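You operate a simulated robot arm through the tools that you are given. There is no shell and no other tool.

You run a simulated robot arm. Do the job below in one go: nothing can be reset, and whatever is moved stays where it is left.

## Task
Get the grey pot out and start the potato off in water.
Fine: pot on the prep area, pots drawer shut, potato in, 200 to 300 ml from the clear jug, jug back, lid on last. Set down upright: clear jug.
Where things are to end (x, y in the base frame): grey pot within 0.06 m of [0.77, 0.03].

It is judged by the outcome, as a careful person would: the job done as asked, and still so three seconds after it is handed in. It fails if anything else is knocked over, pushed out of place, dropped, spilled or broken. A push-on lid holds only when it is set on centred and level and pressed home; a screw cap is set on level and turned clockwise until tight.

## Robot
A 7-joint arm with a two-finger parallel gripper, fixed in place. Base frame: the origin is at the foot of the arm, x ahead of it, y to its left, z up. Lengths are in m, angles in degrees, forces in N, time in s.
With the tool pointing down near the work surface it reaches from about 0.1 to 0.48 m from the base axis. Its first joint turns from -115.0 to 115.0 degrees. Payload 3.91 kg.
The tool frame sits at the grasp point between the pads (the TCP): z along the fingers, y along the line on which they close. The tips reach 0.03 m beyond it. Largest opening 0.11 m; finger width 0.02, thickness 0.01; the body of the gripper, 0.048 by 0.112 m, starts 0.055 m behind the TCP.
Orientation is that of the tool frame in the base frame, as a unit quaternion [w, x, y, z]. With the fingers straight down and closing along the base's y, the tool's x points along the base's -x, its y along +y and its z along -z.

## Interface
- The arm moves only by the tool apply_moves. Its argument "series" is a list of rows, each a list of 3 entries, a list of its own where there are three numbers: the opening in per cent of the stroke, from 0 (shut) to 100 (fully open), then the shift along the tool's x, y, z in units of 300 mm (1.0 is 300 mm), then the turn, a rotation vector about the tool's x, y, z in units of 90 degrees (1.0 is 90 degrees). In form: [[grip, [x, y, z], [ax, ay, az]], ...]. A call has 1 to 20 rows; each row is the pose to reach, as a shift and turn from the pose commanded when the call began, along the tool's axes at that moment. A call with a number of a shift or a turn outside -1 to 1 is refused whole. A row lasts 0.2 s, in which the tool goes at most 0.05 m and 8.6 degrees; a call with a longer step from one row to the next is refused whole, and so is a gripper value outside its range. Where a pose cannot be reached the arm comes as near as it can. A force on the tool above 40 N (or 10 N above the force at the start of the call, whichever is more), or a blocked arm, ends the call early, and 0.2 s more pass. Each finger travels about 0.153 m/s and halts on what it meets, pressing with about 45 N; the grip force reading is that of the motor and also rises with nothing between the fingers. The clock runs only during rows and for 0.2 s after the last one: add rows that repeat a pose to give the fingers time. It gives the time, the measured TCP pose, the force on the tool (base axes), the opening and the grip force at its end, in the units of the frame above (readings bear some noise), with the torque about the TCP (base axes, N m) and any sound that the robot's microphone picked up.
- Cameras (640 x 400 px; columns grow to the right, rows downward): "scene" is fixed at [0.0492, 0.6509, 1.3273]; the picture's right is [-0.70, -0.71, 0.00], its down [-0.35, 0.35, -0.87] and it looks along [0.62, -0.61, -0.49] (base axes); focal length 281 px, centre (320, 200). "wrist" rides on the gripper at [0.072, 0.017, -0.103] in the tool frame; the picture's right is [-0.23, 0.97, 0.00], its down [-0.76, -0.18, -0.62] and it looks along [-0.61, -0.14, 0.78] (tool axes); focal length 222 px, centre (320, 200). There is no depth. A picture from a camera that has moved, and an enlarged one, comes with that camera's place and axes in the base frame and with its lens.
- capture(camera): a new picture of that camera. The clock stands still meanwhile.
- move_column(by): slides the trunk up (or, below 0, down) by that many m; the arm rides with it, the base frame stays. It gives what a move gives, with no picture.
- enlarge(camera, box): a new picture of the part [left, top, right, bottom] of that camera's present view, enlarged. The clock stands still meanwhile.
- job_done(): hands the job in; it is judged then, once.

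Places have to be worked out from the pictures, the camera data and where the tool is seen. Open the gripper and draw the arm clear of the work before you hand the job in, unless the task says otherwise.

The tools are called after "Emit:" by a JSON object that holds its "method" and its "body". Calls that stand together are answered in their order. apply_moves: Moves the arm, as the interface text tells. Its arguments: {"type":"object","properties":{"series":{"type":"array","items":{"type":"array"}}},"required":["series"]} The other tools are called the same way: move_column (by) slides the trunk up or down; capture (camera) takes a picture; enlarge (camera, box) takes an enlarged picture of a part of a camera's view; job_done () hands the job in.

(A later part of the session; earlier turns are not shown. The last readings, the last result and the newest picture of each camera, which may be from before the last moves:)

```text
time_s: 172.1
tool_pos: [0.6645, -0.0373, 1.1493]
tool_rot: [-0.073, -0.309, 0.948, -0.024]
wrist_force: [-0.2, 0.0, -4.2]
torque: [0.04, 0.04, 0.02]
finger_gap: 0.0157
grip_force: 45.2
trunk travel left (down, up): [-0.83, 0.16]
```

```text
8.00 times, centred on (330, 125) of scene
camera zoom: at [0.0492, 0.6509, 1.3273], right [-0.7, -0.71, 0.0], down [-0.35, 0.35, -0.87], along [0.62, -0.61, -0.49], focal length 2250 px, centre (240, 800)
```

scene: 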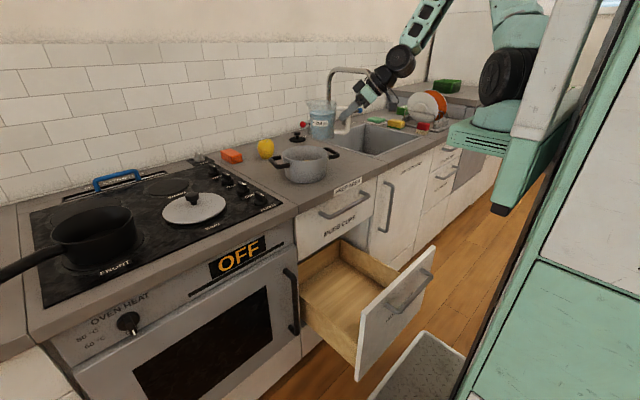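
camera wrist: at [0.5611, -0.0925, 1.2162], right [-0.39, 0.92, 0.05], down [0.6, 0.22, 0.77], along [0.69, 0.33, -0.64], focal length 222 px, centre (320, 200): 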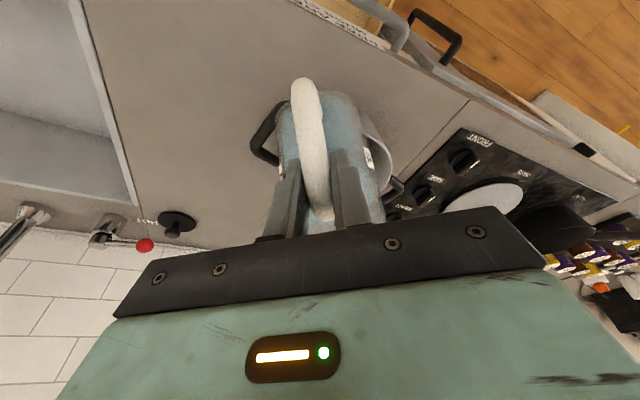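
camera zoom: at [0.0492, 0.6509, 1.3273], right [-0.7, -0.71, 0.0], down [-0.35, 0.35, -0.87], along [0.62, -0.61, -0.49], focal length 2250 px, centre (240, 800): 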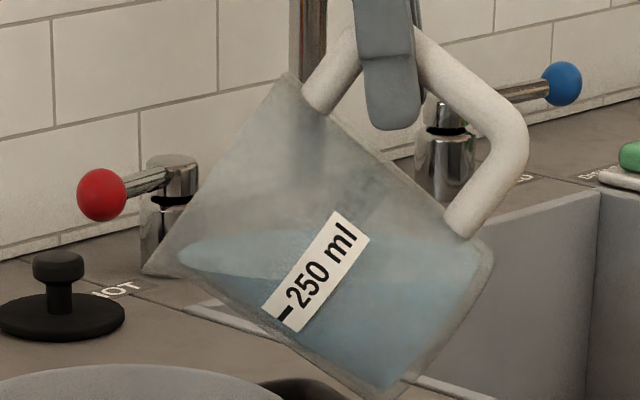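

Ten samples average -4.1 N, so about 150 ml has poured and about 240 ml remains, which matches the water meeting the rim. Tilting to about 63° should leave about 150 ml, so I'll continue slowly.

Emit:
{"method": "apply_moves", "body": {"series": [[0, [-0.0053, 0, -0.0053], [0, 0.0125, 0]], [0, [-0.0106, 0, -0.0106], [0, 0.025, 0]], [0, [-0.016, 0, -0.016], [0, 0.0375, 0]], [0, [-0.0212, 0, -0.0212], [0, 0.05, 0]], [0, [-0.0266, 0, -0.0266], [0, 0.0625, 0]], [0, [-0.0319, 0, -0.0319], [0, 0.075, 0]], [0, [-0.0372, 0, -0.0372], [0, 0.0875, 0]], [0, [-0.0425, 0, -0.0425], [0, 0.1, 0]], [0, [-0.0425, 0, -0.0425], [0, 0.1, 0]], [0, [-0.0425, 0, -0.0425], [0, 0.1, 0]], [0, [-0.0425, 0, -0.0425], [0, 0.1, 0]], [0, [-0.0425, 0, -0.0425], [0, 0.1, 0]], [0, [-0.0425, 0, -0.0425], [0, 0.1, 0]], [0, [-0.0425, 0, -0.0425], [0, 0.1, 0]]]}}

Emit:
{"method": "enlarge", "body": {"camera": "scene", "box": [270, 90, 370, 190]}}

Emit:
{"method": "apply_moves", "body": {"series": [[0, [0, 0, 0], [0, 0, 0]]]}}

Emit:
{"method": "apply_moves", "body": {"series": [[0, [0, 0, 0], [0, 0, 0]]]}}

Emit:
{"method": "apply_moves", "body": {"series": [[0, [0, 0, 0], [0, 0, 0]]]}}

Emit:
{"method": "apply_moves", "body": {"series": [[0, [0, 0, 0], [0, 0, 0]]]}}

Emit:
{"method": "apply_moves", "body": {"series": [[0, [0, 0, 0], [0, 0, 0]]]}}

Emit:
{"method": "apply_moves", "body": {"series": [[0, [0, 0, 0], [0, 0, 0]]]}}

Emit:
{"method": "apply_moves", "body": {"series": [[0, [0, 0, 0], [0, 0, 0]]]}}

Emit:
{"method": "apply_moves", "body": {"series": [[0, [0, 0, 0], [0, 0, 0]]]}}

```text
time_s: 175.1
tool_pos: [0.6752, -0.03, 1.1584]
tool_rot: [-0.148, -0.306, 0.939, -0.048]
wrist_force: [-0.7, -0.3, -3.0]
torque: [-0.03, -0.03, -0.01]
finger_gap: 0.0152
grip_force: 45.3
trunk travel left (down, up): [-0.83, 0.16]
```

```text
4.00 times, centred on (320, 140) of scene
camera zoom: at [0.0492, 0.6509, 1.3273], right [-0.7, -0.71, 0.0], down [-0.35, 0.35, -0.87], along [0.62, -0.61, -0.49], focal length 1125 px, centre (320, 440)
```

zoom: 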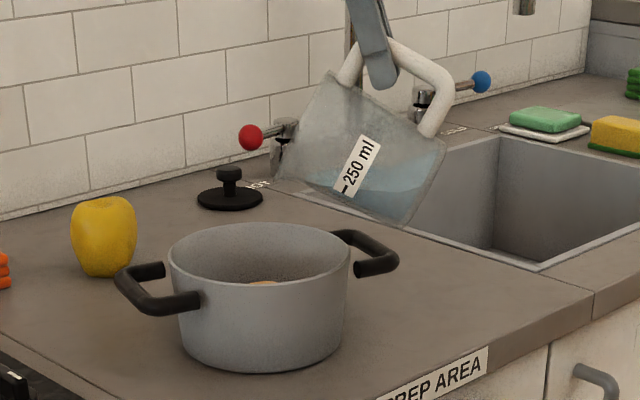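

```text
time_s: 175.5
tool_pos: [0.6744, -0.029, 1.1607]
tool_rot: [-0.148, -0.306, 0.939, -0.048]
wrist_force: [0.0, 0.7, -2.7]
torque: [-0.03, -0.02, 0.03]
finger_gap: 0.0156
grip_force: 44.4
trunk travel left (down, up): [-0.83, 0.16]
```

```text
time_s: 175.9
tool_pos: [0.6769, -0.0295, 1.1596]
tool_rot: [-0.148, -0.306, 0.939, -0.048]
wrist_force: [-0.1, 0.5, -3.0]
torque: [0.01, 0.01, -0.01]
finger_gap: 0.0156
grip_force: 45.3
trunk travel left (down, up): [-0.83, 0.16]
```

```text
time_s: 176.3
tool_pos: [0.6762, -0.0287, 1.1598]
tool_rot: [-0.147, -0.306, 0.939, -0.048]
wrist_force: [-0.3, -0.3, -2.7]
torque: [0.0, -0.02, -0.01]
finger_gap: 0.0157
grip_force: 45.1
trunk travel left (down, up): [-0.83, 0.16]
```

```text
time_s: 176.7
tool_pos: [0.6758, -0.0289, 1.1592]
tool_rot: [-0.148, -0.307, 0.939, -0.049]
wrist_force: [-0.4, -0.2, -2.0]
torque: [0.02, -0.01, 0.03]
finger_gap: 0.0155
grip_force: 44.8
trunk travel left (down, up): [-0.83, 0.16]
```

```text
time_s: 177.1
tool_pos: [0.6755, -0.0289, 1.1604]
tool_rot: [-0.148, -0.306, 0.939, -0.048]
wrist_force: [-0.7, -0.7, -3.5]
torque: [-0.03, 0.03, 0.03]
finger_gap: 0.0154
grip_force: 44.8
trunk travel left (down, up): [-0.83, 0.16]
```

```text
time_s: 177.5
tool_pos: [0.6761, -0.0291, 1.1601]
tool_rot: [-0.148, -0.307, 0.939, -0.048]
wrist_force: [0.0, -0.2, -2.9]
torque: [0.02, 0.01, 0.04]
finger_gap: 0.0155
grip_force: 45.6
trunk travel left (down, up): [-0.83, 0.16]
```

```text
time_s: 177.9
tool_pos: [0.6762, -0.0279, 1.1604]
tool_rot: [-0.148, -0.306, 0.939, -0.049]
wrist_force: [0.2, -0.1, -3.9]
torque: [-0.06, 0.01, -0.01]
finger_gap: 0.0158
grip_force: 44.9
trunk travel left (down, up): [-0.83, 0.16]
```

```text
time_s: 178.3
tool_pos: [0.6755, -0.0296, 1.1604]
tool_rot: [-0.147, -0.307, 0.939, -0.049]
wrist_force: [-0.2, -0.6, -2.2]
torque: [-0.01, 0.01, 0.02]
finger_gap: 0.0156
grip_force: 45.3
trunk travel left (down, up): [-0.83, 0.16]
```

The weight averages -2.88 N, so about 270 ml has poured, within range. I'll bring the jug back upright along the reverse path, gently.

Emit:
{"method": "apply_moves", "body": {"series": [[0, [0.006, 0, 0.008], [0, -0.045, 0]], [0, [0.014, 0, 0.019], [0, -0.1, 0]], [0, [0.023, 0, 0.031], [0, -0.16, 0]], [0, [0.032, 0, 0.043], [0, -0.22, 0]], [0, [0.041, 0, 0.055], [0, -0.28, 0]], [0, [0.05, 0, 0.067], [0, -0.34, 0]], [0, [0.059, 0, 0.079], [0, -0.4, 0]], [0, [0.068, 0, 0.091], [0, -0.46, 0]], [0, [0.077, 0, 0.104], [0, -0.52, 0]], [0, [0.086, 0, 0.116], [0, -0.58, 0]], [0, [0.095, 0, 0.128], [0, -0.64, 0]], [0, [0.101, 0, 0.136], [0, -0.68, 0]], [0, [0.103, 0, 0.139], [0, -0.7, 0]], [0, [0.103, 0, 0.139], [0, -0.7, 0]]]}}

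Emit:
{"method": "enlarge", "body": {"camera": "scene", "box": [300, 90, 350, 140]}}

Emit:
{"method": "enlarge", "body": {"camera": "scene", "box": [260, 80, 380, 190]}}

```text
time_s: 181.3
tool_pos: [0.6419, -0.0535, 1.1303]
tool_rot: [0.364, -0.286, 0.878, 0.118]
wrist_force: [-0.7, -0.7, -3.1]
torque: [-0.15, 0.17, 0.03]
finger_gap: 0.0156
grip_force: 45.0
trunk travel left (down, up): [-0.83, 0.16]
```

```text
8.00 times, centred on (325, 115) of scene
camera zoom: at [0.0492, 0.6509, 1.3273], right [-0.7, -0.71, 0.0], down [-0.35, 0.35, -0.87], along [0.62, -0.61, -0.49], focal length 2250 px, centre (280, 880)
```

zoom: 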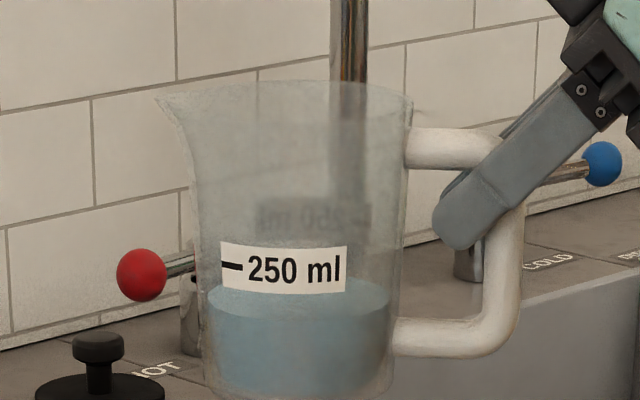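

```text
3.64 times, centred on (320, 135) of scene
camera zoom: at [0.0492, 0.6509, 1.3273], right [-0.7, -0.71, 0.0], down [-0.35, 0.35, -0.87], along [0.62, -0.61, -0.49], focal length 1023 px, centre (320, 436)
```

zoom: 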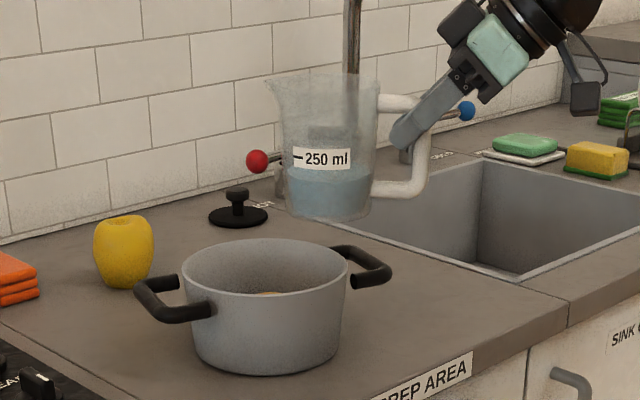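

Upright again, with the level about 2 cm below the 250 mark (≈150 ml left), so about 235–260 ml is in the pot with no spill visible. Now I'll carry the jug back to where it came from.

Emit:
{"method": "apply_moves", "body": {"series": [[0, [-0.004, -0.03, 0.004], [0, 0, 0]], [0, [-0.011, -0.08, 0.011], [0, 0, 0]], [0, [-0.019, -0.145, 0.019], [0, 0, 0]], [0, [-0.028, -0.215, 0.028], [0, 0, 0]], [0, [-0.037, -0.285, 0.037], [0, 0, 0]], [0, [-0.046, -0.355, 0.046], [0, 0, 0]], [0, [-0.055, -0.425, 0.055], [0, 0, 0]], [0, [-0.065, -0.495, 0.065], [0, 0, 0]], [0, [-0.074, -0.565, 0.074], [0, 0, 0]], [0, [-0.083, -0.635, 0.083], [0, 0, 0]], [0, [-0.091, -0.7, 0.091], [0, 0, 0]], [0, [-0.098, -0.755, 0.098], [0, 0, 0]], [0, [-0.102, -0.785, 0.102], [0, 0, 0]], [0, [-0.104, -0.8, 0.104], [0, 0, 0]], [0, [-0.104, -0.8, 0.104], [0, 0, 0]]]}}

Emit:
{"method": "enlarge", "body": {"camera": "scene", "box": [280, 70, 380, 170]}}

```text
time_s: 184.5
tool_pos: [0.8191, -0.2214, 1.1295]
tool_rot: [0.365, -0.286, 0.878, 0.119]
wrist_force: [0.5, -0.6, -3.7]
torque: [-0.09, 0.16, -0.01]
finger_gap: 0.0156
grip_force: 45.2
trunk travel left (down, up): [-0.83, 0.16]
```

```text
4.00 times, centred on (330, 120) of scene
camera zoom: at [0.0492, 0.6509, 1.3273], right [-0.7, -0.71, 0.0], down [-0.35, 0.35, -0.87], along [0.62, -0.61, -0.49], focal length 1125 px, centre (280, 520)
```

zoom: 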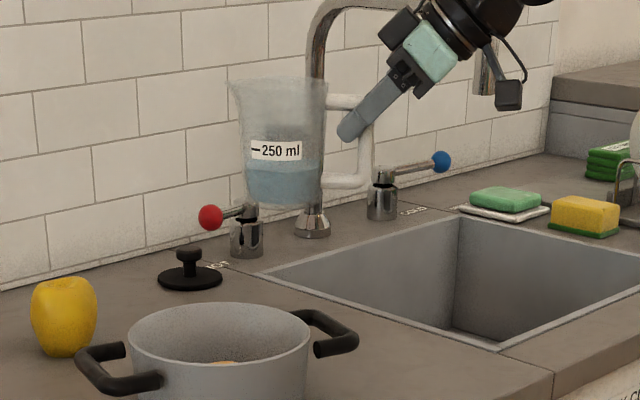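

Back above its spot. I'll lower 12.5 cm, then approach contact slowly.

Emit:
{"method": "apply_moves", "body": {"series": [[0, [0.035, 0, 0.035], [0, 0, 0]], [0, [0.08, 0, 0.08], [0, 0, 0]], [0, [0.13, 0, 0.13], [0, 0, 0]], [0, [0.18, 0, 0.18], [0, 0, 0]], [0, [0.225, 0, 0.225], [0, 0, 0]], [0, [0.265, 0, 0.265], [0, 0, 0]], [0, [0.294, 0, 0.294], [0, 0, 0]], [0, [0.294, 0, 0.294], [0, 0, 0]]]}}

Emit:
{"method": "apply_moves", "body": {"series": [[0, [0.008, 0, 0.008], [0, 0, 0]], [0, [0.016, 0, 0.016], [0, 0, 0]], [0, [0.016, 0, 0.016], [0, 0, 0]]]}}

Emit:
{"method": "apply_moves", "body": {"series": [[0, [0.005, 0, 0.005], [0, 0, 0]], [0, [0.01, 0, 0.01], [0, 0, 0]], [0, [0.01, 0, 0.01], [0, 0, 0]]]}}

```text
time_s: 186.3
tool_pos: [0.8198, -0.2214, 1.0056]
tool_rot: [0.365, -0.286, 0.878, 0.119]
wrist_force: [0.7, 0.1, -3.2]
torque: [-0.11, 0.17, -0.01]
finger_gap: 0.0157
grip_force: 44.5
trunk travel left (down, up): [-0.83, 0.16]
```

```text
time_s: 187.1
tool_pos: [0.8193, -0.2221, 0.9977]
tool_rot: [0.365, -0.285, 0.878, 0.118]
wrist_force: [0.5, 0.0, -4.0]
torque: [-0.12, 0.19, -0.04]
finger_gap: 0.0156
grip_force: 45.1
trunk travel left (down, up): [-0.83, 0.16]
```

```text
time_s: 187.9
tool_pos: [0.8195, -0.221, 0.9933]
tool_rot: [0.365, -0.287, 0.878, 0.119]
wrist_force: [-0.5, 0.2, -3.4]
torque: [-0.12, 0.2, 0.01]
finger_gap: 0.0157
grip_force: 45.2
trunk travel left (down, up): [-0.83, 0.16]
```

Nearly down. I'll continue until contact.

Emit:
{"method": "apply_moves", "body": {"series": [[0, [0.005, 0, 0.005], [0, 0, 0]], [0, [0.01, 0, 0.01], [0, 0, 0]], [0, [0.01, 0, 0.01], [0, 0, 0]]]}}

Emit:
{"method": "enlarge", "body": {"camera": "scene", "box": [310, 115, 345, 150]}}

```text
time_s: 188.7
tool_pos: [0.8197, -0.2215, 0.9895]
tool_rot: [0.365, -0.285, 0.878, 0.117]
wrist_force: [1.0, 0.1, -3.2]
torque: [-0.13, 0.18, -0.05]
finger_gap: 0.0157
grip_force: 45.0
trunk travel left (down, up): [-0.83, 0.16]
```

```text
11.43 times, centred on (328, 132) of scene
camera zoom: at [0.0492, 0.6509, 1.3273], right [-0.7, -0.71, 0.0], down [-0.35, 0.35, -0.87], along [0.62, -0.61, -0.49], focal length 3215 px, centre (234, 971)
```

zoom: 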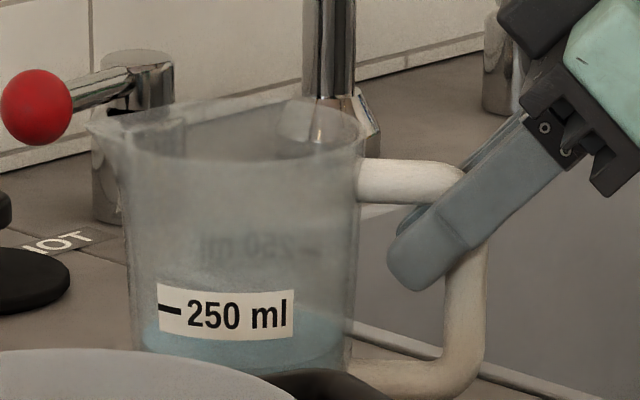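

Close to contact. I'll look more closely at the remaining water level to judge the poured volume precisely.

Emit:
{"method": "enlarge", "body": {"camera": "scene", "box": [316, 126, 344, 150]}}

Emit:
{"method": "capture", "body": {"camera": "wrist"}}

```text
16.00 times, centred on (330, 138) of scene
camera zoom: at [0.0492, 0.6509, 1.3273], right [-0.7, -0.71, 0.0], down [-0.35, 0.35, -0.87], along [0.62, -0.61, -0.49], focal length 4501 px, centre (160, 1192)
```

zoom: 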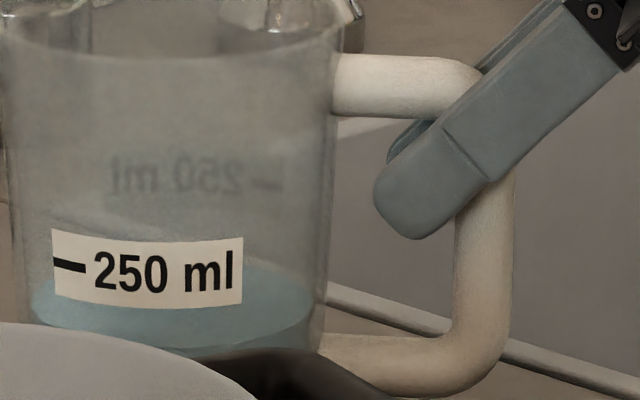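

```text
taken
camera wrist: at [0.7098, -0.2813, 1.0121], right [-0.44, 0.88, 0.16], down [0.18, -0.09, 0.98], along [0.88, 0.46, -0.12], focal length 222 px, centre (320, 200)
```

wrist: 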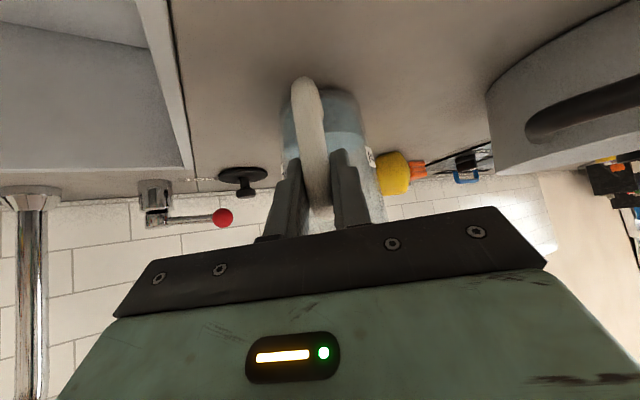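

My best estimate is about 220 ml poured, which is a bit close to the lower bound, and the jug is still in hand. I'll give it one small extra pour, tilting to about 66.5° for another 30 ml or so, starting with a lift.

Emit:
{"method": "apply_moves", "body": {"series": [[0, [-0.02, 0, -0.02], [0, 0, 0]], [0, [-0.06, 0, -0.06], [0, 0, 0]], [0, [-0.11, 0, -0.11], [0, 0, 0]], [0, [-0.16, 0, -0.16], [0, 0, 0]], [0, [-0.21, 0, -0.21], [0, 0, 0]], [0, [-0.26, 0, -0.26], [0, 0, 0]], [0, [-0.3, 0, -0.3], [0, 0, 0]], [0, [-0.33, 0, -0.33], [0, 0, 0]], [0, [-0.33, 0, -0.33], [0, 0, 0]]]}}

Emit:
{"method": "apply_moves", "body": {"series": [[0, [0.004, 0.03, -0.004], [0, 0, 0]], [0, [0.011, 0.08, -0.011], [0, 0, 0]], [0, [0.019, 0.145, -0.019], [0, 0, 0]], [0, [0.028, 0.215, -0.028], [0, 0, 0]], [0, [0.037, 0.285, -0.037], [0, 0, 0]], [0, [0.046, 0.355, -0.046], [0, 0, 0]], [0, [0.055, 0.425, -0.055], [0, 0, 0]], [0, [0.065, 0.495, -0.065], [0, 0, 0]], [0, [0.074, 0.565, -0.074], [0, 0, 0]], [0, [0.083, 0.635, -0.083], [0, 0, 0]], [0, [0.091, 0.7, -0.091], [0, 0, 0]], [0, [0.098, 0.755, -0.098], [0, 0, 0]], [0, [0.102, 0.785, -0.102], [0, 0, 0]], [0, [0.104, 0.8, -0.104], [0, 0, 0]], [0, [0.104, 0.8, -0.104], [0, 0, 0]]]}}

```text
time_s: 190.7
tool_pos: [0.8182, -0.2214, 1.1296]
tool_rot: [0.364, -0.286, 0.878, 0.119]
wrist_force: [-0.5, 0.1, -2.7]
torque: [-0.12, 0.19, 0.0]
finger_gap: 0.0154
grip_force: 45.4
trunk travel left (down, up): [-0.83, 0.16]
```

```text
time_s: 193.9
tool_pos: [0.6417, -0.0534, 1.1306]
tool_rot: [0.364, -0.286, 0.878, 0.119]
wrist_force: [-0.2, 0.5, -3.1]
torque: [-0.11, 0.12, -0.01]
finger_gap: 0.0155
grip_force: 45.1
trunk travel left (down, up): [-0.83, 0.16]
```

Upright weight averages -3.3 N. Tilting to 60° first, which is below the angle where flow resumes.

Emit:
{"method": "apply_moves", "body": {"series": [[0, [-0.01, 0, 0.002], [0, 0.045, 0]], [0, [-0.022, 0, 0.004], [0, 0.1, 0]], [0, [-0.035, 0, 0.006], [0, 0.155, 0]], [0, [-0.048, 0, 0.008], [0, 0.21, 0]], [0, [-0.061, 0, 0.01], [0, 0.265, 0]], [0, [-0.074, 0, 0.012], [0, 0.32, 0]], [0, [-0.087, 0, 0.014], [0, 0.375, 0]], [0, [-0.1, 0, 0.016], [0, 0.43, 0]], [0, [-0.113, 0, 0.018], [0, 0.485, 0]], [0, [-0.126, 0, 0.02], [0, 0.54, 0]], [0, [-0.138, 0, 0.022], [0, 0.595, 0]], [0, [-0.147, 0, 0.0235], [0, 0.64, 0]], [0, [-0.151, 0, 0.024], [0, 0.667, 0]], [0, [-0.151, 0, 0.024], [0, 0.667, 0]]]}}

Emit:
{"method": "enlarge", "body": {"camera": "scene", "box": [260, 80, 380, 190]}}

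```text
time_s: 196.9
tool_pos: [0.6708, -0.0338, 1.1564]
tool_rot: [-0.124, -0.307, 0.943, -0.04]
wrist_force: [0.1, 0.1, -3.2]
torque: [0.04, 0.01, -0.04]
finger_gap: 0.0157
grip_force: 45.8
trunk travel left (down, up): [-0.83, 0.16]
```

```text
3.64 times, centred on (320, 135) of scene
camera zoom: at [0.0492, 0.6509, 1.3273], right [-0.7, -0.71, 0.0], down [-0.35, 0.35, -0.87], along [0.62, -0.61, -0.49], focal length 1023 px, centre (320, 436)
```

zoom: 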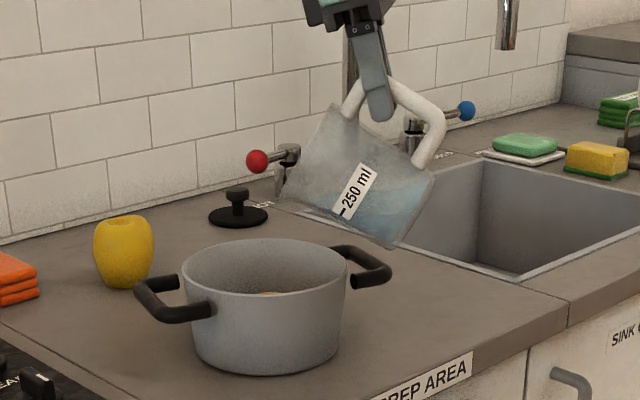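

Now I'll tilt slowly to 66.5° and hold.

Emit:
{"method": "apply_moves", "body": {"series": [[0, [-0.005, 0, -0.0062], [0, 0.012, 0]], [0, [-0.01, 0, -0.0125], [0, 0.024, 0]], [0, [-0.0145, 0, -0.0187], [0, 0.036, 0]], [0, [-0.0193, 0, -0.025], [0, 0.048, 0]], [0, [-0.0241, 0, -0.0312], [0, 0.06, 0]], [0, [-0.029, 0, -0.0375], [0, 0.072, 0]], [0, [-0.029, 0, -0.0375], [0, 0.072, 0]], [0, [-0.029, 0, -0.0375], [0, 0.072, 0]], [0, [-0.029, 0, -0.0375], [0, 0.072, 0]], [0, [-0.029, 0, -0.0375], [0, 0.072, 0]], [0, [-0.029, 0, -0.0375], [0, 0.072, 0]], [0, [-0.029, 0, -0.0375], [0, 0.072, 0]]]}}

Emit:
{"method": "enlarge", "body": {"camera": "scene", "box": [260, 80, 380, 190]}}

```text
time_s: 199.5
tool_pos: [0.681, -0.0259, 1.1649]
tool_rot: [-0.177, -0.305, 0.934, -0.058]
wrist_force: [-0.1, 0.1, -2.2]
torque: [0.01, 0.0, 0.01]
finger_gap: 0.0158
grip_force: 44.8
trunk travel left (down, up): [-0.83, 0.16]
```

```text
3.64 times, centred on (320, 135) of scene
camera zoom: at [0.0492, 0.6509, 1.3273], right [-0.7, -0.71, 0.0], down [-0.35, 0.35, -0.87], along [0.62, -0.61, -0.49], focal length 1023 px, centre (320, 436)
```

zoom: 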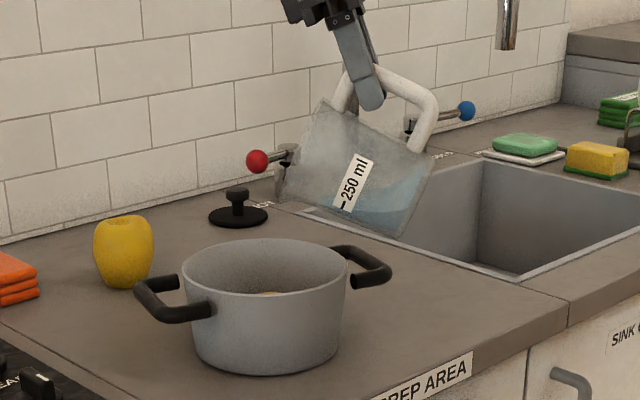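

Returning the jug upright along the reverse path and checking the level.

Emit:
{"method": "apply_moves", "body": {"series": [[0, [0.006, 0, 0.01], [0, -0.045, 0]], [0, [0.014, 0, 0.022], [0, -0.1, 0]], [0, [0.023, 0, 0.036], [0, -0.16, 0]], [0, [0.032, 0, 0.05], [0, -0.22, 0]], [0, [0.041, 0, 0.064], [0, -0.28, 0]], [0, [0.05, 0, 0.078], [0, -0.34, 0]], [0, [0.059, 0, 0.092], [0, -0.4, 0]], [0, [0.068, 0, 0.106], [0, -0.46, 0]], [0, [0.077, 0, 0.12], [0, -0.52, 0]], [0, [0.086, 0, 0.133], [0, -0.58, 0]], [0, [0.094, 0, 0.146], [0, -0.64, 0]], [0, [0.102, 0, 0.158], [0, -0.69, 0]], [0, [0.106, 0, 0.165], [0, -0.725, 0]], [0, [0.108, 0, 0.168], [0, -0.739, 0]], [0, [0.108, 0, 0.168], [0, -0.739, 0]]]}}

Emit:
{"method": "enlarge", "body": {"camera": "scene", "box": [300, 95, 350, 145]}}

```text
time_s: 202.7
tool_pos: [0.6408, -0.053, 1.1291]
tool_rot: [0.365, -0.286, 0.878, 0.119]
wrist_force: [-0.1, 0.2, -2.2]
torque: [-0.11, 0.17, -0.01]
finger_gap: 0.0158
grip_force: 45.2
trunk travel left (down, up): [-0.83, 0.16]
```

```text
8.00 times, centred on (325, 120) of scene
camera zoom: at [0.0492, 0.6509, 1.3273], right [-0.7, -0.71, 0.0], down [-0.35, 0.35, -0.87], along [0.62, -0.61, -0.49], focal length 2250 px, centre (280, 840)
```

zoom: 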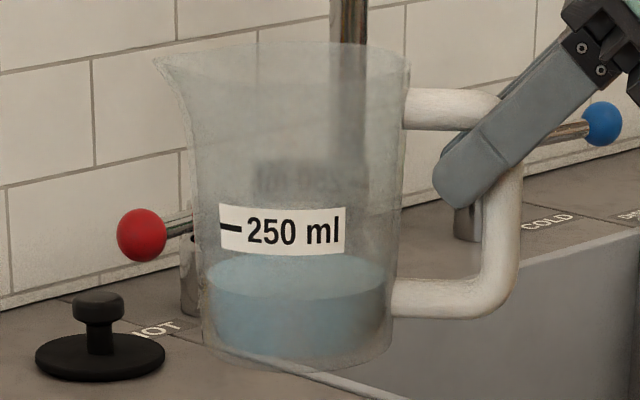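

The level is now about 2.7 cm below the mark (≈125 ml left), so about 255 ml is in the pot. Carrying the jug back to its place.

Emit:
{"method": "apply_moves", "body": {"series": [[0, [-0.004, -0.03, 0.004], [0, 0, 0]], [0, [-0.011, -0.08, 0.011], [0, 0, 0]], [0, [-0.019, -0.145, 0.019], [0, 0, 0]], [0, [-0.028, -0.215, 0.028], [0, 0, 0]], [0, [-0.037, -0.285, 0.037], [0, 0, 0]], [0, [-0.046, -0.355, 0.046], [0, 0, 0]], [0, [-0.055, -0.425, 0.055], [0, 0, 0]], [0, [-0.065, -0.495, 0.065], [0, 0, 0]], [0, [-0.074, -0.565, 0.074], [0, 0, 0]], [0, [-0.083, -0.635, 0.083], [0, 0, 0]], [0, [-0.091, -0.7, 0.091], [0, 0, 0]], [0, [-0.098, -0.755, 0.098], [0, 0, 0]], [0, [-0.102, -0.785, 0.102], [0, 0, 0]], [0, [-0.104, -0.8, 0.104], [0, 0, 0]], [0, [-0.104, -0.8, 0.104], [0, 0, 0]]]}}

Emit:
{"method": "apply_moves", "body": {"series": [[0, [0.035, 0, 0.035], [0, 0, 0]], [0, [0.08, 0, 0.08], [0, 0, 0]], [0, [0.13, 0, 0.13], [0, 0, 0]], [0, [0.18, 0, 0.18], [0, 0, 0]], [0, [0.225, 0, 0.225], [0, 0, 0]], [0, [0.265, 0, 0.265], [0, 0, 0]], [0, [0.3, 0, 0.3], [0, 0, 0]], [0, [0.318, 0, 0.318], [0, 0, 0]], [0, [0.318, 0, 0.318], [0, 0, 0]]]}}

Emit:
{"method": "apply_moves", "body": {"series": [[0, [0.006, 0, 0.006], [0, 0, 0]], [0, [0.012, 0, 0.012], [0, 0, 0]], [0, [0.012, 0, 0.012], [0, 0, 0]]]}}

Emit:
{"method": "apply_moves", "body": {"series": [[0, [0.004, 0, 0.004], [0, 0, 0]], [0, [0.007, 0, 0.007], [0, 0, 0]], [0, [0.007, 0, 0.007], [0, 0, 0]]]}}

```text
time_s: 205.9
tool_pos: [0.8185, -0.2229, 1.1306]
tool_rot: [0.364, -0.286, 0.878, 0.118]
wrist_force: [-0.7, -0.2, -3.0]
torque: [-0.15, 0.17, 0.02]
finger_gap: 0.0154
grip_force: 45.2
trunk travel left (down, up): [-0.83, 0.16]
```

```text
time_s: 207.9
tool_pos: [0.8181, -0.2226, 0.9954]
tool_rot: [0.364, -0.286, 0.878, 0.12]
wrist_force: [0.6, -0.3, -2.6]
torque: [-0.11, 0.13, -0.01]
finger_gap: 0.0158
grip_force: 45.3
trunk travel left (down, up): [-0.83, 0.16]
```

```text
time_s: 208.7
tool_pos: [0.819, -0.2208, 0.9903]
tool_rot: [0.365, -0.285, 0.878, 0.118]
wrist_force: [-0.2, -0.9, -0.3]
torque: [0.09, -0.03, 0.0]
finger_gap: 0.0158
grip_force: 45.0
trunk travel left (down, up): [-0.83, 0.16]
```

```text
time_s: 209.5
tool_pos: [0.8188, -0.2215, 0.9892]
tool_rot: [0.367, -0.285, 0.878, 0.117]
wrist_force: [-3.3, -5.0, 19.9]
torque: [0.73, -0.87, -0.04]
finger_gap: 0.0154
grip_force: 45.1
trunk travel left (down, up): [-0.83, 0.16]
```

The jug is on the counter. I'll ease off 1 mm, open the fingers, and back away along the tool axis.

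Emit:
{"method": "apply_moves", "body": {"series": [[0, [-0.003, 0, -0.003], [0, 0, 0]], [8, [-0.003, 0, -0.003], [0, 0, 0]], [18, [-0.003, 0, -0.003], [0, 0, 0]], [30, [-0.003, 0, -0.003], [0, 0, 0]], [45, [-0.003, 0, -0.003], [0, 0, 0]], [45, [-0.003, 0, -0.003], [0, 0, 0]], [45, [-0.003, 0, -0.05], [0, 0, 0]], [45, [-0.003, 0, -0.15], [0, 0, 0]], [45, [-0.003, 0, -0.28], [0, 0, 0]], [45, [-0.003, 0, -0.42], [0, 0, 0]], [45, [-0.003, 0, -0.5], [0, 0, 0]], [45, [-0.003, 0, -0.5], [0, 0, 0]]]}}

Emit:
{"method": "enlarge", "body": {"camera": "scene", "box": [260, 80, 400, 190]}}

Emit:
{"method": "capture", "body": {"camera": "wrist"}}

```text
time_s: 212.1
tool_pos: [0.7339, -0.2833, 1.094]
tool_rot: [0.364, -0.286, 0.878, 0.119]
wrist_force: [0.1, 0.3, 0.8]
torque: [0.01, 0.04, -0.05]
finger_gap: 0.0496
grip_force: 0.1
trunk travel left (down, up): [-0.83, 0.16]
```

```text
3.64 times, centred on (330, 135) of scene
camera zoom: at [0.0492, 0.6509, 1.3273], right [-0.7, -0.71, 0.0], down [-0.35, 0.35, -0.87], along [0.62, -0.61, -0.49], focal length 1023 px, centre (284, 436)
```

zoom: 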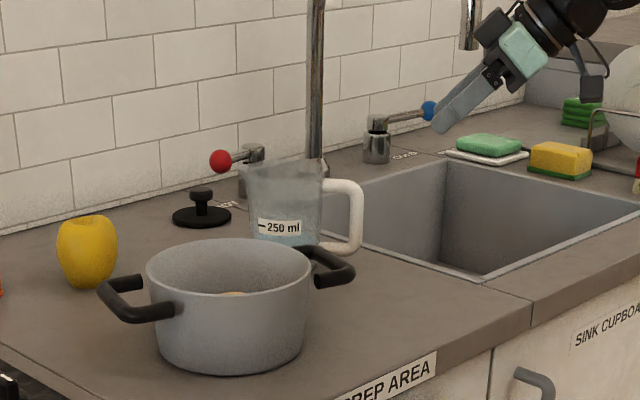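

```text
taken
camera wrist: at [0.624, -0.3432, 1.1166], right [-0.44, 0.88, 0.16], down [0.18, -0.09, 0.98], along [0.88, 0.46, -0.12], focal length 222 px, centre (320, 200)
```

wrist: 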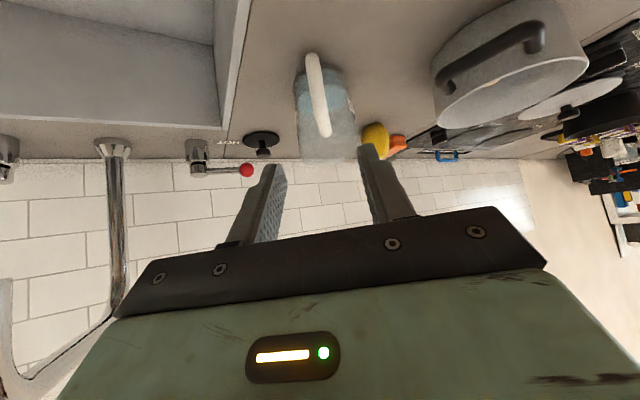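

The jug stands upright at its original place. Next is the drawer: I'll move back toward the robot and reorient to tool-down yaw -90° to work on the drawer front's edge.

Emit:
{"method": "apply_moves", "body": {"series": [[45, [-0.002, 0.05, -0.04], [0, 0, 0]], [45, [-0.004, 0.15, -0.08], [-0.026, 0.0514, -0.063]], [45, [-0.006, 0.25, -0.12], [-0.052, 0.1028, -0.126]], [45, [-0.008, 0.35, -0.15], [-0.078, 0.1542, -0.189]], [45, [-0.01, 0.45, -0.18], [-0.104, 0.2056, -0.252]], [45, [-0.012, 0.55, -0.2], [-0.13, 0.257, -0.315]], [45, [-0.014, 0.65, -0.22], [-0.156, 0.3083, -0.378]], [45, [-0.016, 0.75, -0.235], [-0.183, 0.36, -0.441]], [45, [-0.018, 0.85, -0.244], [-0.209, 0.411, -0.504]], [45, [-0.02, 0.94, -0.244], [-0.2347, 0.4625, -0.5668]], [45, [-0.02, 0.994, -0.244], [-0.2347, 0.4625, -0.5668]], [45, [-0.02, 0.994, -0.244], [-0.2347, 0.4625, -0.5668]]]}}

Emit:
{"method": "capture", "body": {"camera": "scene"}}

```text
time_s: 214.7
tool_pos: [0.5193, -0.0709, 1.1511]
tool_rot: [0.0, 0.707, -0.707, 0.0]
wrist_force: [0.5, -0.4, 0.0]
torque: [-0.02, 0.02, -0.01]
finger_gap: 0.0496
grip_force: 0.0
trunk travel left (down, up): [-0.83, 0.16]
```

```text
taken
```

scene: 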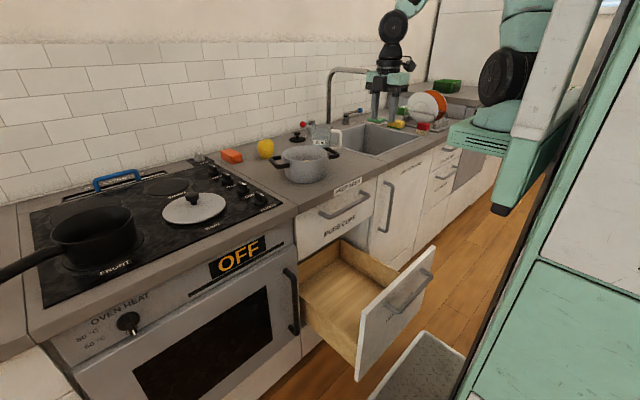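

I'll descend in front of the counter, then move back above the drawer front edge.

Emit:
{"method": "apply_moves", "body": {"series": [[45, [-0.02, 0.1, 0.05], [0, 0, 0]], [45, [-0.05, 0.2, 0.15], [0, 0, 0]], [45, [-0.08, 0.233, 0.3], [0, 0, 0]], [45, [-0.1, 0.233, 0.45], [0, 0, 0]], [45, [-0.12, 0.233, 0.6], [0, 0, 0]], [45, [-0.133, 0.233, 0.75], [0, 0, 0]], [45, [-0.133, 0.233, 0.9], [0, 0, 0]], [45, [-0.133, 0.233, 0.9], [0, 0, 0]]]}}

Emit:
{"method": "apply_moves", "body": {"series": [[50, [-0.03, 0.05, 0.15], [0, 0, 0]], [50, [-0.06, 0.12, 0.3], [0, 0, 0]], [50, [-0.1, 0.2, 0.4], [0, 0, 0]], [50, [-0.1, 0.28, 0.43], [0, 0, 0]], [50, [-0.1, 0.347, 0.43], [0, 0, 0]], [50, [-0.1, 0.347, 0.43], [0, 0, 0]]]}}

Emit:
{"method": "capture", "body": {"camera": "wrist"}}

```text
time_s: 216.5
tool_pos: [0.4499, -0.0302, 0.88]
tool_rot: [-0.001, 0.707, -0.707, 0.001]
wrist_force: [-0.1, -0.2, 0.8]
torque: [-0.02, 0.0, -0.01]
finger_gap: 0.0493
grip_force: 0.1
out of reach, approached as far as the arm can: row 2, 3, 4, 5, 6
trunk travel left (down, up): [-0.83, 0.16]
```

```text
refused: row 2 steps farther than a row can; nothing moved
```

```text
taken
camera wrist: at [0.4344, -0.1037, 0.983], right [-0.97, 0.23, 0.0], down [0.18, 0.76, 0.62], along [0.14, 0.61, -0.78], focal length 222 px, centre (320, 200)
```

wrist: 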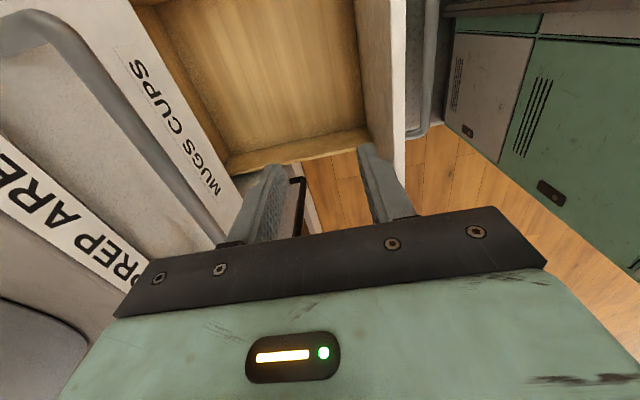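

Redoing that descent with smaller steps.

Emit:
{"method": "apply_moves", "body": {"series": [[50, [-0.03, 0.05, 0.12], [0, 0, 0]], [50, [-0.06, 0.1, 0.24], [0, 0, 0]], [50, [-0.1, 0.17, 0.34], [0, 0, 0]], [50, [-0.1, 0.24, 0.41], [0, 0, 0]], [50, [-0.1, 0.3, 0.44], [0, 0, 0]], [50, [-0.1, 0.347, 0.44], [0, 0, 0]], [50, [-0.1, 0.347, 0.44], [0, 0, 0]]]}}

Emit:
{"method": "capture", "body": {"camera": "wrist"}}

```text
time_s: 218.1
tool_pos: [0.3454, 0.0004, 0.7493]
tool_rot: [0.0, -0.707, 0.707, -0.001]
wrist_force: [-0.6, -1.1, 0.7]
torque: [-0.03, -0.01, -0.04]
finger_gap: 0.0552
grip_force: 0.0
trunk travel left (down, up): [-0.83, 0.16]
```

```text
taken
camera wrist: at [0.3301, -0.0733, 0.852], right [-0.97, 0.23, 0.0], down [0.18, 0.76, 0.62], along [0.14, 0.61, -0.78], focal length 222 px, centre (320, 200)
```

wrist: 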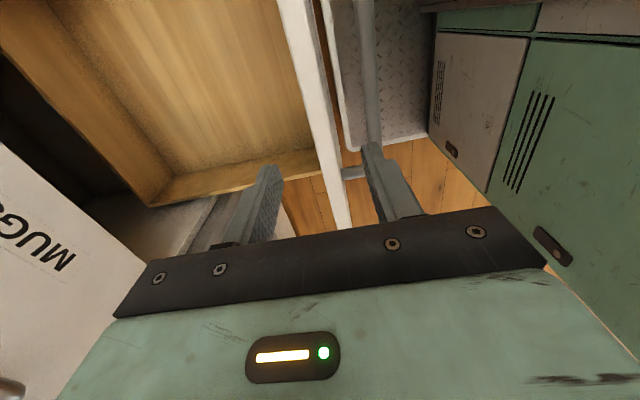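

The edge is centred between the fingers. I'll lower with the trunk by 8 cm, grip, and push.

Emit:
{"method": "move_column", "body": {"by": -0.08}}

Emit:
{"method": "apply_moves", "body": {"series": [[25, [0, 0, 0], [0, 0, 0]], [0, [0, 0, 0], [0, 0, 0]], [0, [0, 0, 0], [0, 0, 0]], [0, [0, -0.04, 0], [0, 0, 0]], [0, [0, -0.09, 0], [0, 0, 0]], [0, [0, -0.14, 0], [0, 0, 0]], [0, [0, -0.19, 0], [0, 0, 0]], [0, [0, -0.24, 0], [0, 0, 0]], [0, [0, -0.29, 0], [0, 0, 0]], [0, [0, -0.34, 0], [0, 0, 0]], [0, [0, -0.36, 0], [0, 0, 0]], [0, [0, -0.36, 0], [0, 0, 0]]]}}

Emit:
{"method": "capture", "body": {"camera": "scene"}}

```text
time_s: 219.3
tool_pos: [0.347, -0.0009, 0.6686]
tool_rot: [0.0, -0.707, 0.707, -0.002]
wrist_force: [0.0, 0.0, -0.1]
torque: [0.01, -0.01, -0.01]
finger_gap: 0.0552
grip_force: 0.1
trunk travel left (down, up): [-0.75, 0.24]
```

```text
time_s: 221.9
tool_pos: [0.4548, -0.0012, 0.6677]
tool_rot: [0.0, 0.707, -0.707, -0.001]
wrist_force: [-0.8, 2.0, -10.5]
torque: [-0.29, 0.29, -0.14]
finger_gap: 0.0178
grip_force: 44.8
trunk travel left (down, up): [-0.75, 0.24]
```

```text
taken
```

scene: 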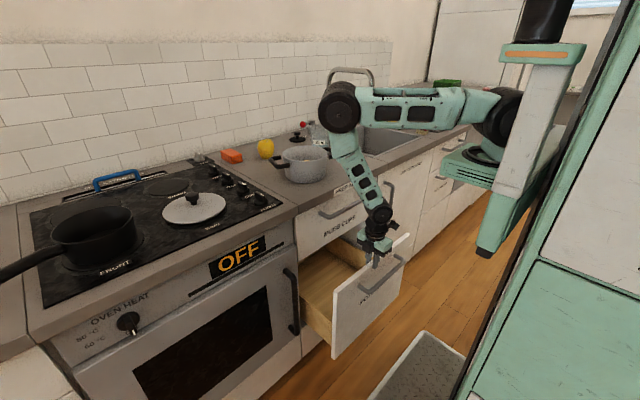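

Drawer pushed to x≈0.455. I'll release, rise, and pitch the tool forward 40° for gripping the bar for the final push.

Emit:
{"method": "apply_moves", "body": {"series": [[30, [0, 0, 0], [0, 0, 0]], [50, [0, 0, 0], [0, 0, 0]], [50, [0, 0, -0.1], [0, 0, 0]], [50, [0, 0, -0.22], [0, 0, 0]], [45, [0, 0.04, -0.3], [0.089, 0, 0]], [40, [0, 0.12, -0.3], [0.178, 0, 0]], [35, [0, 0.2, -0.29], [0.267, 0, 0]], [35, [0, 0.28, -0.28], [0.356, 0, 0]], [35, [0, 0.317, -0.27], [0.444, 0, 0]], [35, [0, 0.317, -0.27], [0.444, 0, 0]]]}}

Emit:
{"method": "capture", "body": {"camera": "scene"}}

```text
time_s: 224.1
tool_pos: [0.3584, -0.001, 0.7492]
tool_rot: [0.242, -0.664, 0.664, -0.243]
wrist_force: [0.4, 0.0, 0.6]
torque: [0.03, 0.06, 0.01]
finger_gap: 0.0382
grip_force: 0.1
out of reach, approached as far as the arm can: row 7, 8
trunk travel left (down, up): [-0.75, 0.24]
```

```text
taken
```

scene: 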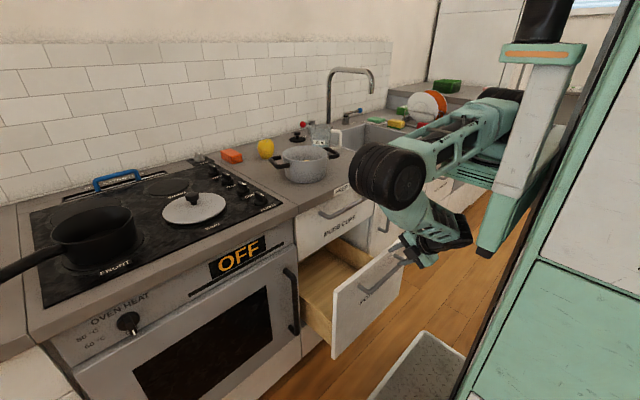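

Good. Lowering the trunk 8.4 cm puts the tool at the pre-grasp, in line with the bar.

Emit:
{"method": "move_column", "body": {"by": -0.084}}

Emit:
{"method": "capture", "body": {"camera": "wrist"}}

```text
time_s: 225.3
tool_pos: [0.3589, -0.0003, 0.6651]
tool_rot: [0.242, -0.664, 0.664, -0.242]
wrist_force: [0.0, 0.2, -0.4]
torque: [0.02, 0.0, 0.04]
finger_gap: 0.0386
grip_force: 0.1
trunk travel left (down, up): [-0.666, 0.324]
```

```text
taken
camera wrist: at [0.2798, -0.0732, 0.7344], right [-0.75, 0.23, -0.63], down [-0.26, 0.76, 0.59], along [0.61, 0.61, -0.51], focal length 222 px, centre (320, 200)
```

wrist: 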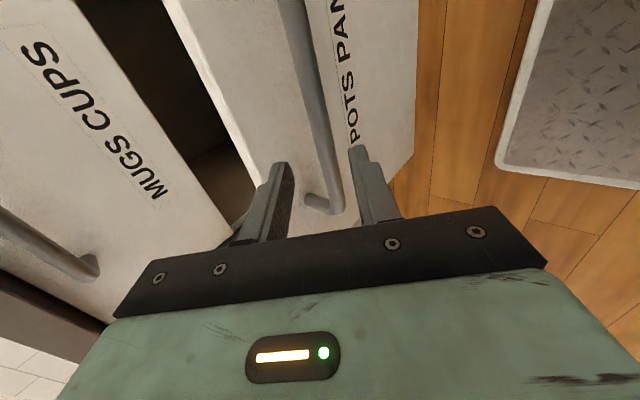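

The bar is centred. I'll advance 6 cm and close on it.

Emit:
{"method": "apply_moves", "body": {"series": [[35, [0, 0, 0.07], [0, 0, 0]], [35, [0, 0, 0.14], [0, 0, 0]], [35, [0, 0, 0.2], [0, 0, 0]], [35, [0, 0, 0.2], [0, 0, 0]], [15, [0, 0, 0.2], [0, 0, 0]], [0, [0, 0, 0.2], [0, 0, 0]], [0, [0, 0, 0.2], [0, 0, 0]]]}}

Emit:
{"method": "capture", "body": {"camera": "wrist"}}

```text
time_s: 226.9
tool_pos: [0.3967, -0.0004, 0.6187]
tool_rot: [0.241, -0.665, 0.665, -0.241]
wrist_force: [0.6, -1.6, -16.5]
torque: [-0.14, 0.07, -0.09]
finger_gap: 0.0157
grip_force: 45.0
trunk travel left (down, up): [-0.666, 0.324]
```

```text
taken
camera wrist: at [0.3186, -0.0729, 0.6876], right [-0.75, 0.23, -0.62], down [-0.26, 0.76, 0.59], along [0.61, 0.61, -0.51], focal length 222 px, centre (320, 200)
```

wrist: 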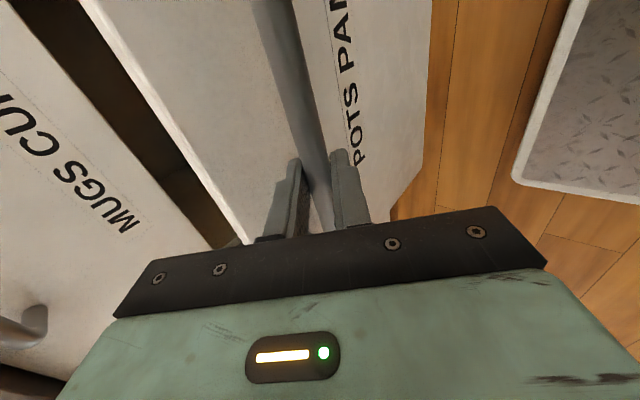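

Bar gripped. Pushing the drawer in 17 cm.

Emit:
{"method": "apply_moves", "body": {"series": [[0, [0, -0.05, 0.042], [0, 0, 0]], [0, [0, -0.1, 0.084], [0, 0, 0]], [0, [0, -0.16, 0.134], [0, 0, 0]], [0, [0, -0.22, 0.185], [0, 0, 0]], [0, [0, -0.28, 0.235], [0, 0, 0]], [0, [0, -0.34, 0.285], [0, 0, 0]], [0, [0, -0.4, 0.336], [0, 0, 0]], [0, [0, -0.434, 0.364], [0, 0, 0]], [0, [0, -0.434, 0.364], [0, 0, 0]]]}}

Emit:
{"method": "capture", "body": {"camera": "scene"}}

```text
time_s: 228.9
tool_pos: [0.567, -0.0004, 0.617]
tool_rot: [-0.241, 0.665, -0.664, 0.241]
wrist_force: [1.5, -1.0, -35.6]
torque: [-0.32, 0.26, -0.27]
finger_gap: 0.0158
grip_force: 45.0
trunk travel left (down, up): [-0.666, 0.324]
```

```text
taken
```

scene: 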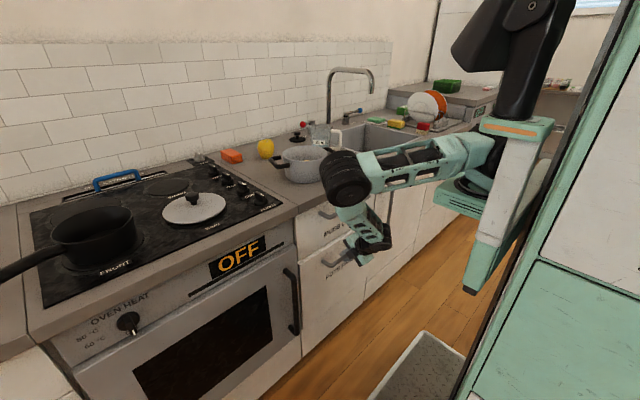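

Nearly shut. I'll push the last centimetre, easing down slightly to relieve the vertical load.

Emit:
{"method": "apply_moves", "body": {"series": [[0, [0, -0.005, 0.014], [0, 0, 0]], [0, [0, -0.018, 0.028], [0, 0, 0]], [0, [0, -0.028, 0.037], [0, 0, 0]], [0, [0, -0.036, 0.044], [0, 0, 0]], [0, [0, -0.036, 0.044], [0, 0, 0]]]}}

Emit:
{"method": "capture", "body": {"camera": "wrist"}}

Emit:
{"method": "enlarge", "body": {"camera": "scene", "box": [280, 170, 440, 290]}}

```text
time_s: 230.1
tool_pos: [0.5806, -0.0002, 0.6171]
tool_rot: [-0.239, 0.666, -0.664, 0.241]
wrist_force: [-40.3, 4.0, 15.9]
torque: [0.08, 0.23, -0.07]
finger_gap: 0.0159
grip_force: 45.1
trunk travel left (down, up): [-0.666, 0.324]
```

```text
taken
camera wrist: at [0.5021, -0.0732, 0.6857], right [-0.75, 0.23, -0.62], down [-0.26, 0.76, 0.59], along [0.61, 0.61, -0.51], focal length 222 px, centre (320, 200)
```

wrist: 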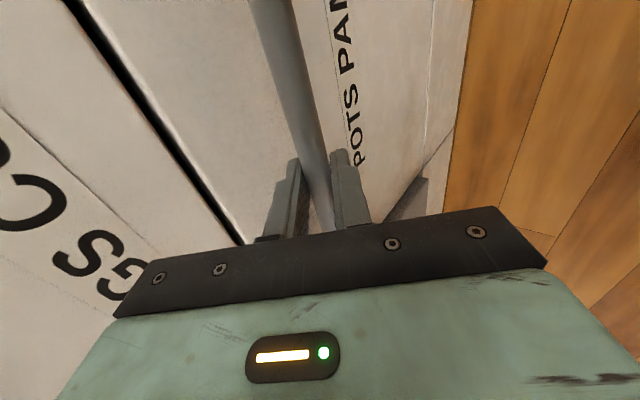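

```text
3.33 times, centred on (360, 230) of scene
camera zoom: at [0.0492, 0.6509, 1.3273], right [-0.7, -0.71, 0.0], down [-0.35, 0.35, -0.87], along [0.62, -0.61, -0.49], focal length 938 px, centre (187, 100)
```

zoom: 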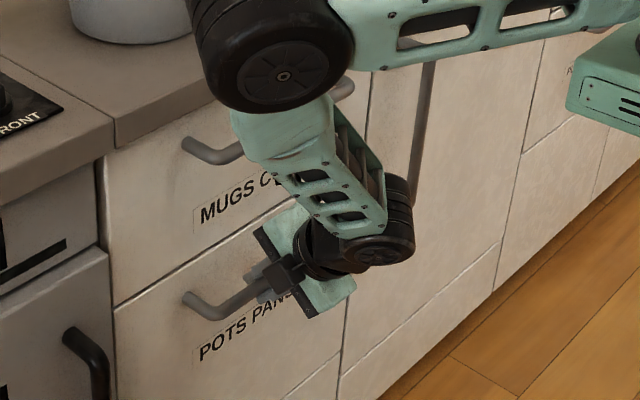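

The drawer is shut (40 N resistance, face flush). I'll relax, open, and back off along the tool axis.

Emit:
{"method": "apply_moves", "body": {"series": [[0, [0, 0.006, -0.005], [0, 0, 0]], [15, [0, 0.006, -0.005], [0, 0, 0]], [30, [0, 0.006, -0.005], [0, 0, 0]], [35, [0, 0.006, -0.005], [0, 0, 0]], [35, [0, 0.006, -0.06], [0, 0, 0]], [35, [0, 0.006, -0.14], [0, 0, 0]], [35, [0, 0.006, -0.24], [0, 0, 0]], [35, [0, 0.02, -0.33], [0, 0, 0]], [35, [0, 0.02, -0.33], [0, 0, 0]]]}}

Emit:
{"method": "capture", "body": {"camera": "wrist"}}

Emit:
{"method": "move_column", "body": {"by": 0.3}}

Emit:
{"method": "capture", "body": {"camera": "scene"}}

```text
time_s: 232.1
tool_pos: [0.5142, -0.0011, 0.6893]
tool_rot: [0.242, -0.664, 0.664, -0.242]
wrist_force: [-0.4, 0.0, 0.0]
torque: [0.04, -0.02, -0.05]
finger_gap: 0.0384
grip_force: 0.1
trunk travel left (down, up): [-0.666, 0.324]
```

```text
taken
camera wrist: at [0.4362, -0.0738, 0.7579], right [-0.75, 0.23, -0.63], down [-0.26, 0.76, 0.59], along [0.61, 0.61, -0.51], focal length 222 px, centre (320, 200)
```

wrist: 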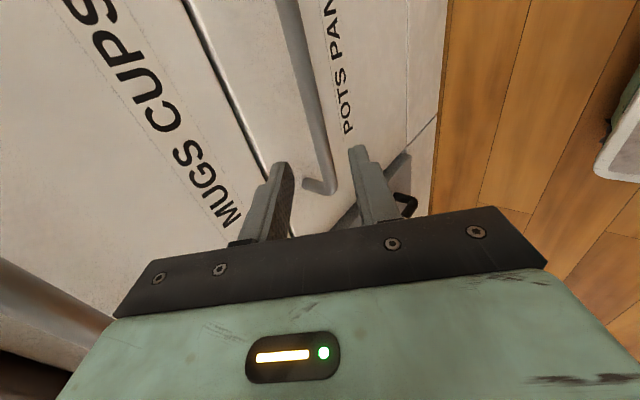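

```text
time_s: 235.1
tool_pos: [0.5149, -0.0009, 0.9892]
tool_rot: [0.242, -0.664, 0.664, -0.242]
wrist_force: [-0.9, -0.3, 0.1]
torque: [0.01, -0.03, -0.04]
finger_gap: 0.0385
grip_force: 0.1
trunk travel left (down, up): [-0.966, 0.024]
```

```text
taken
```

scene: 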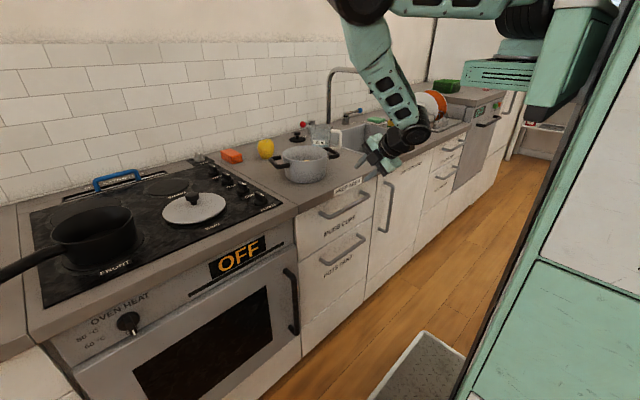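

The drawer is shut. Now the lid: the grey disc with the black knob on the side burner. I'll zoom in to measure it against the pot.

Emit:
{"method": "enlarge", "body": {"camera": "scene", "box": [150, 170, 250, 240]}}

Emit:
{"method": "enlarge", "body": {"camera": "scene", "box": [260, 130, 350, 195]}}

```text
5.71 times, centred on (200, 205) of scene
camera zoom: at [0.0492, 0.6509, 1.3273], right [-0.7, -0.71, 0.0], down [-0.35, 0.35, -0.87], along [0.62, -0.61, -0.49], focal length 1607 px, centre (1006, 171)
```

zoom: 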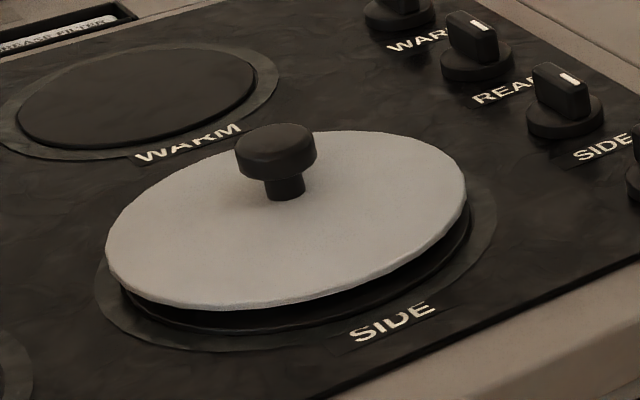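

```text
6.15 times, centred on (305, 162) of scene
camera zoom: at [0.0492, 0.6509, 1.3273], right [-0.7, -0.71, 0.0], down [-0.35, 0.35, -0.87], along [0.62, -0.61, -0.49], focal length 1731 px, centre (412, 431)
```

zoom: 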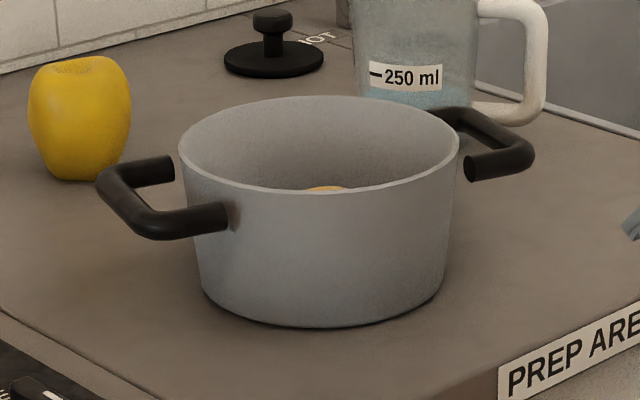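

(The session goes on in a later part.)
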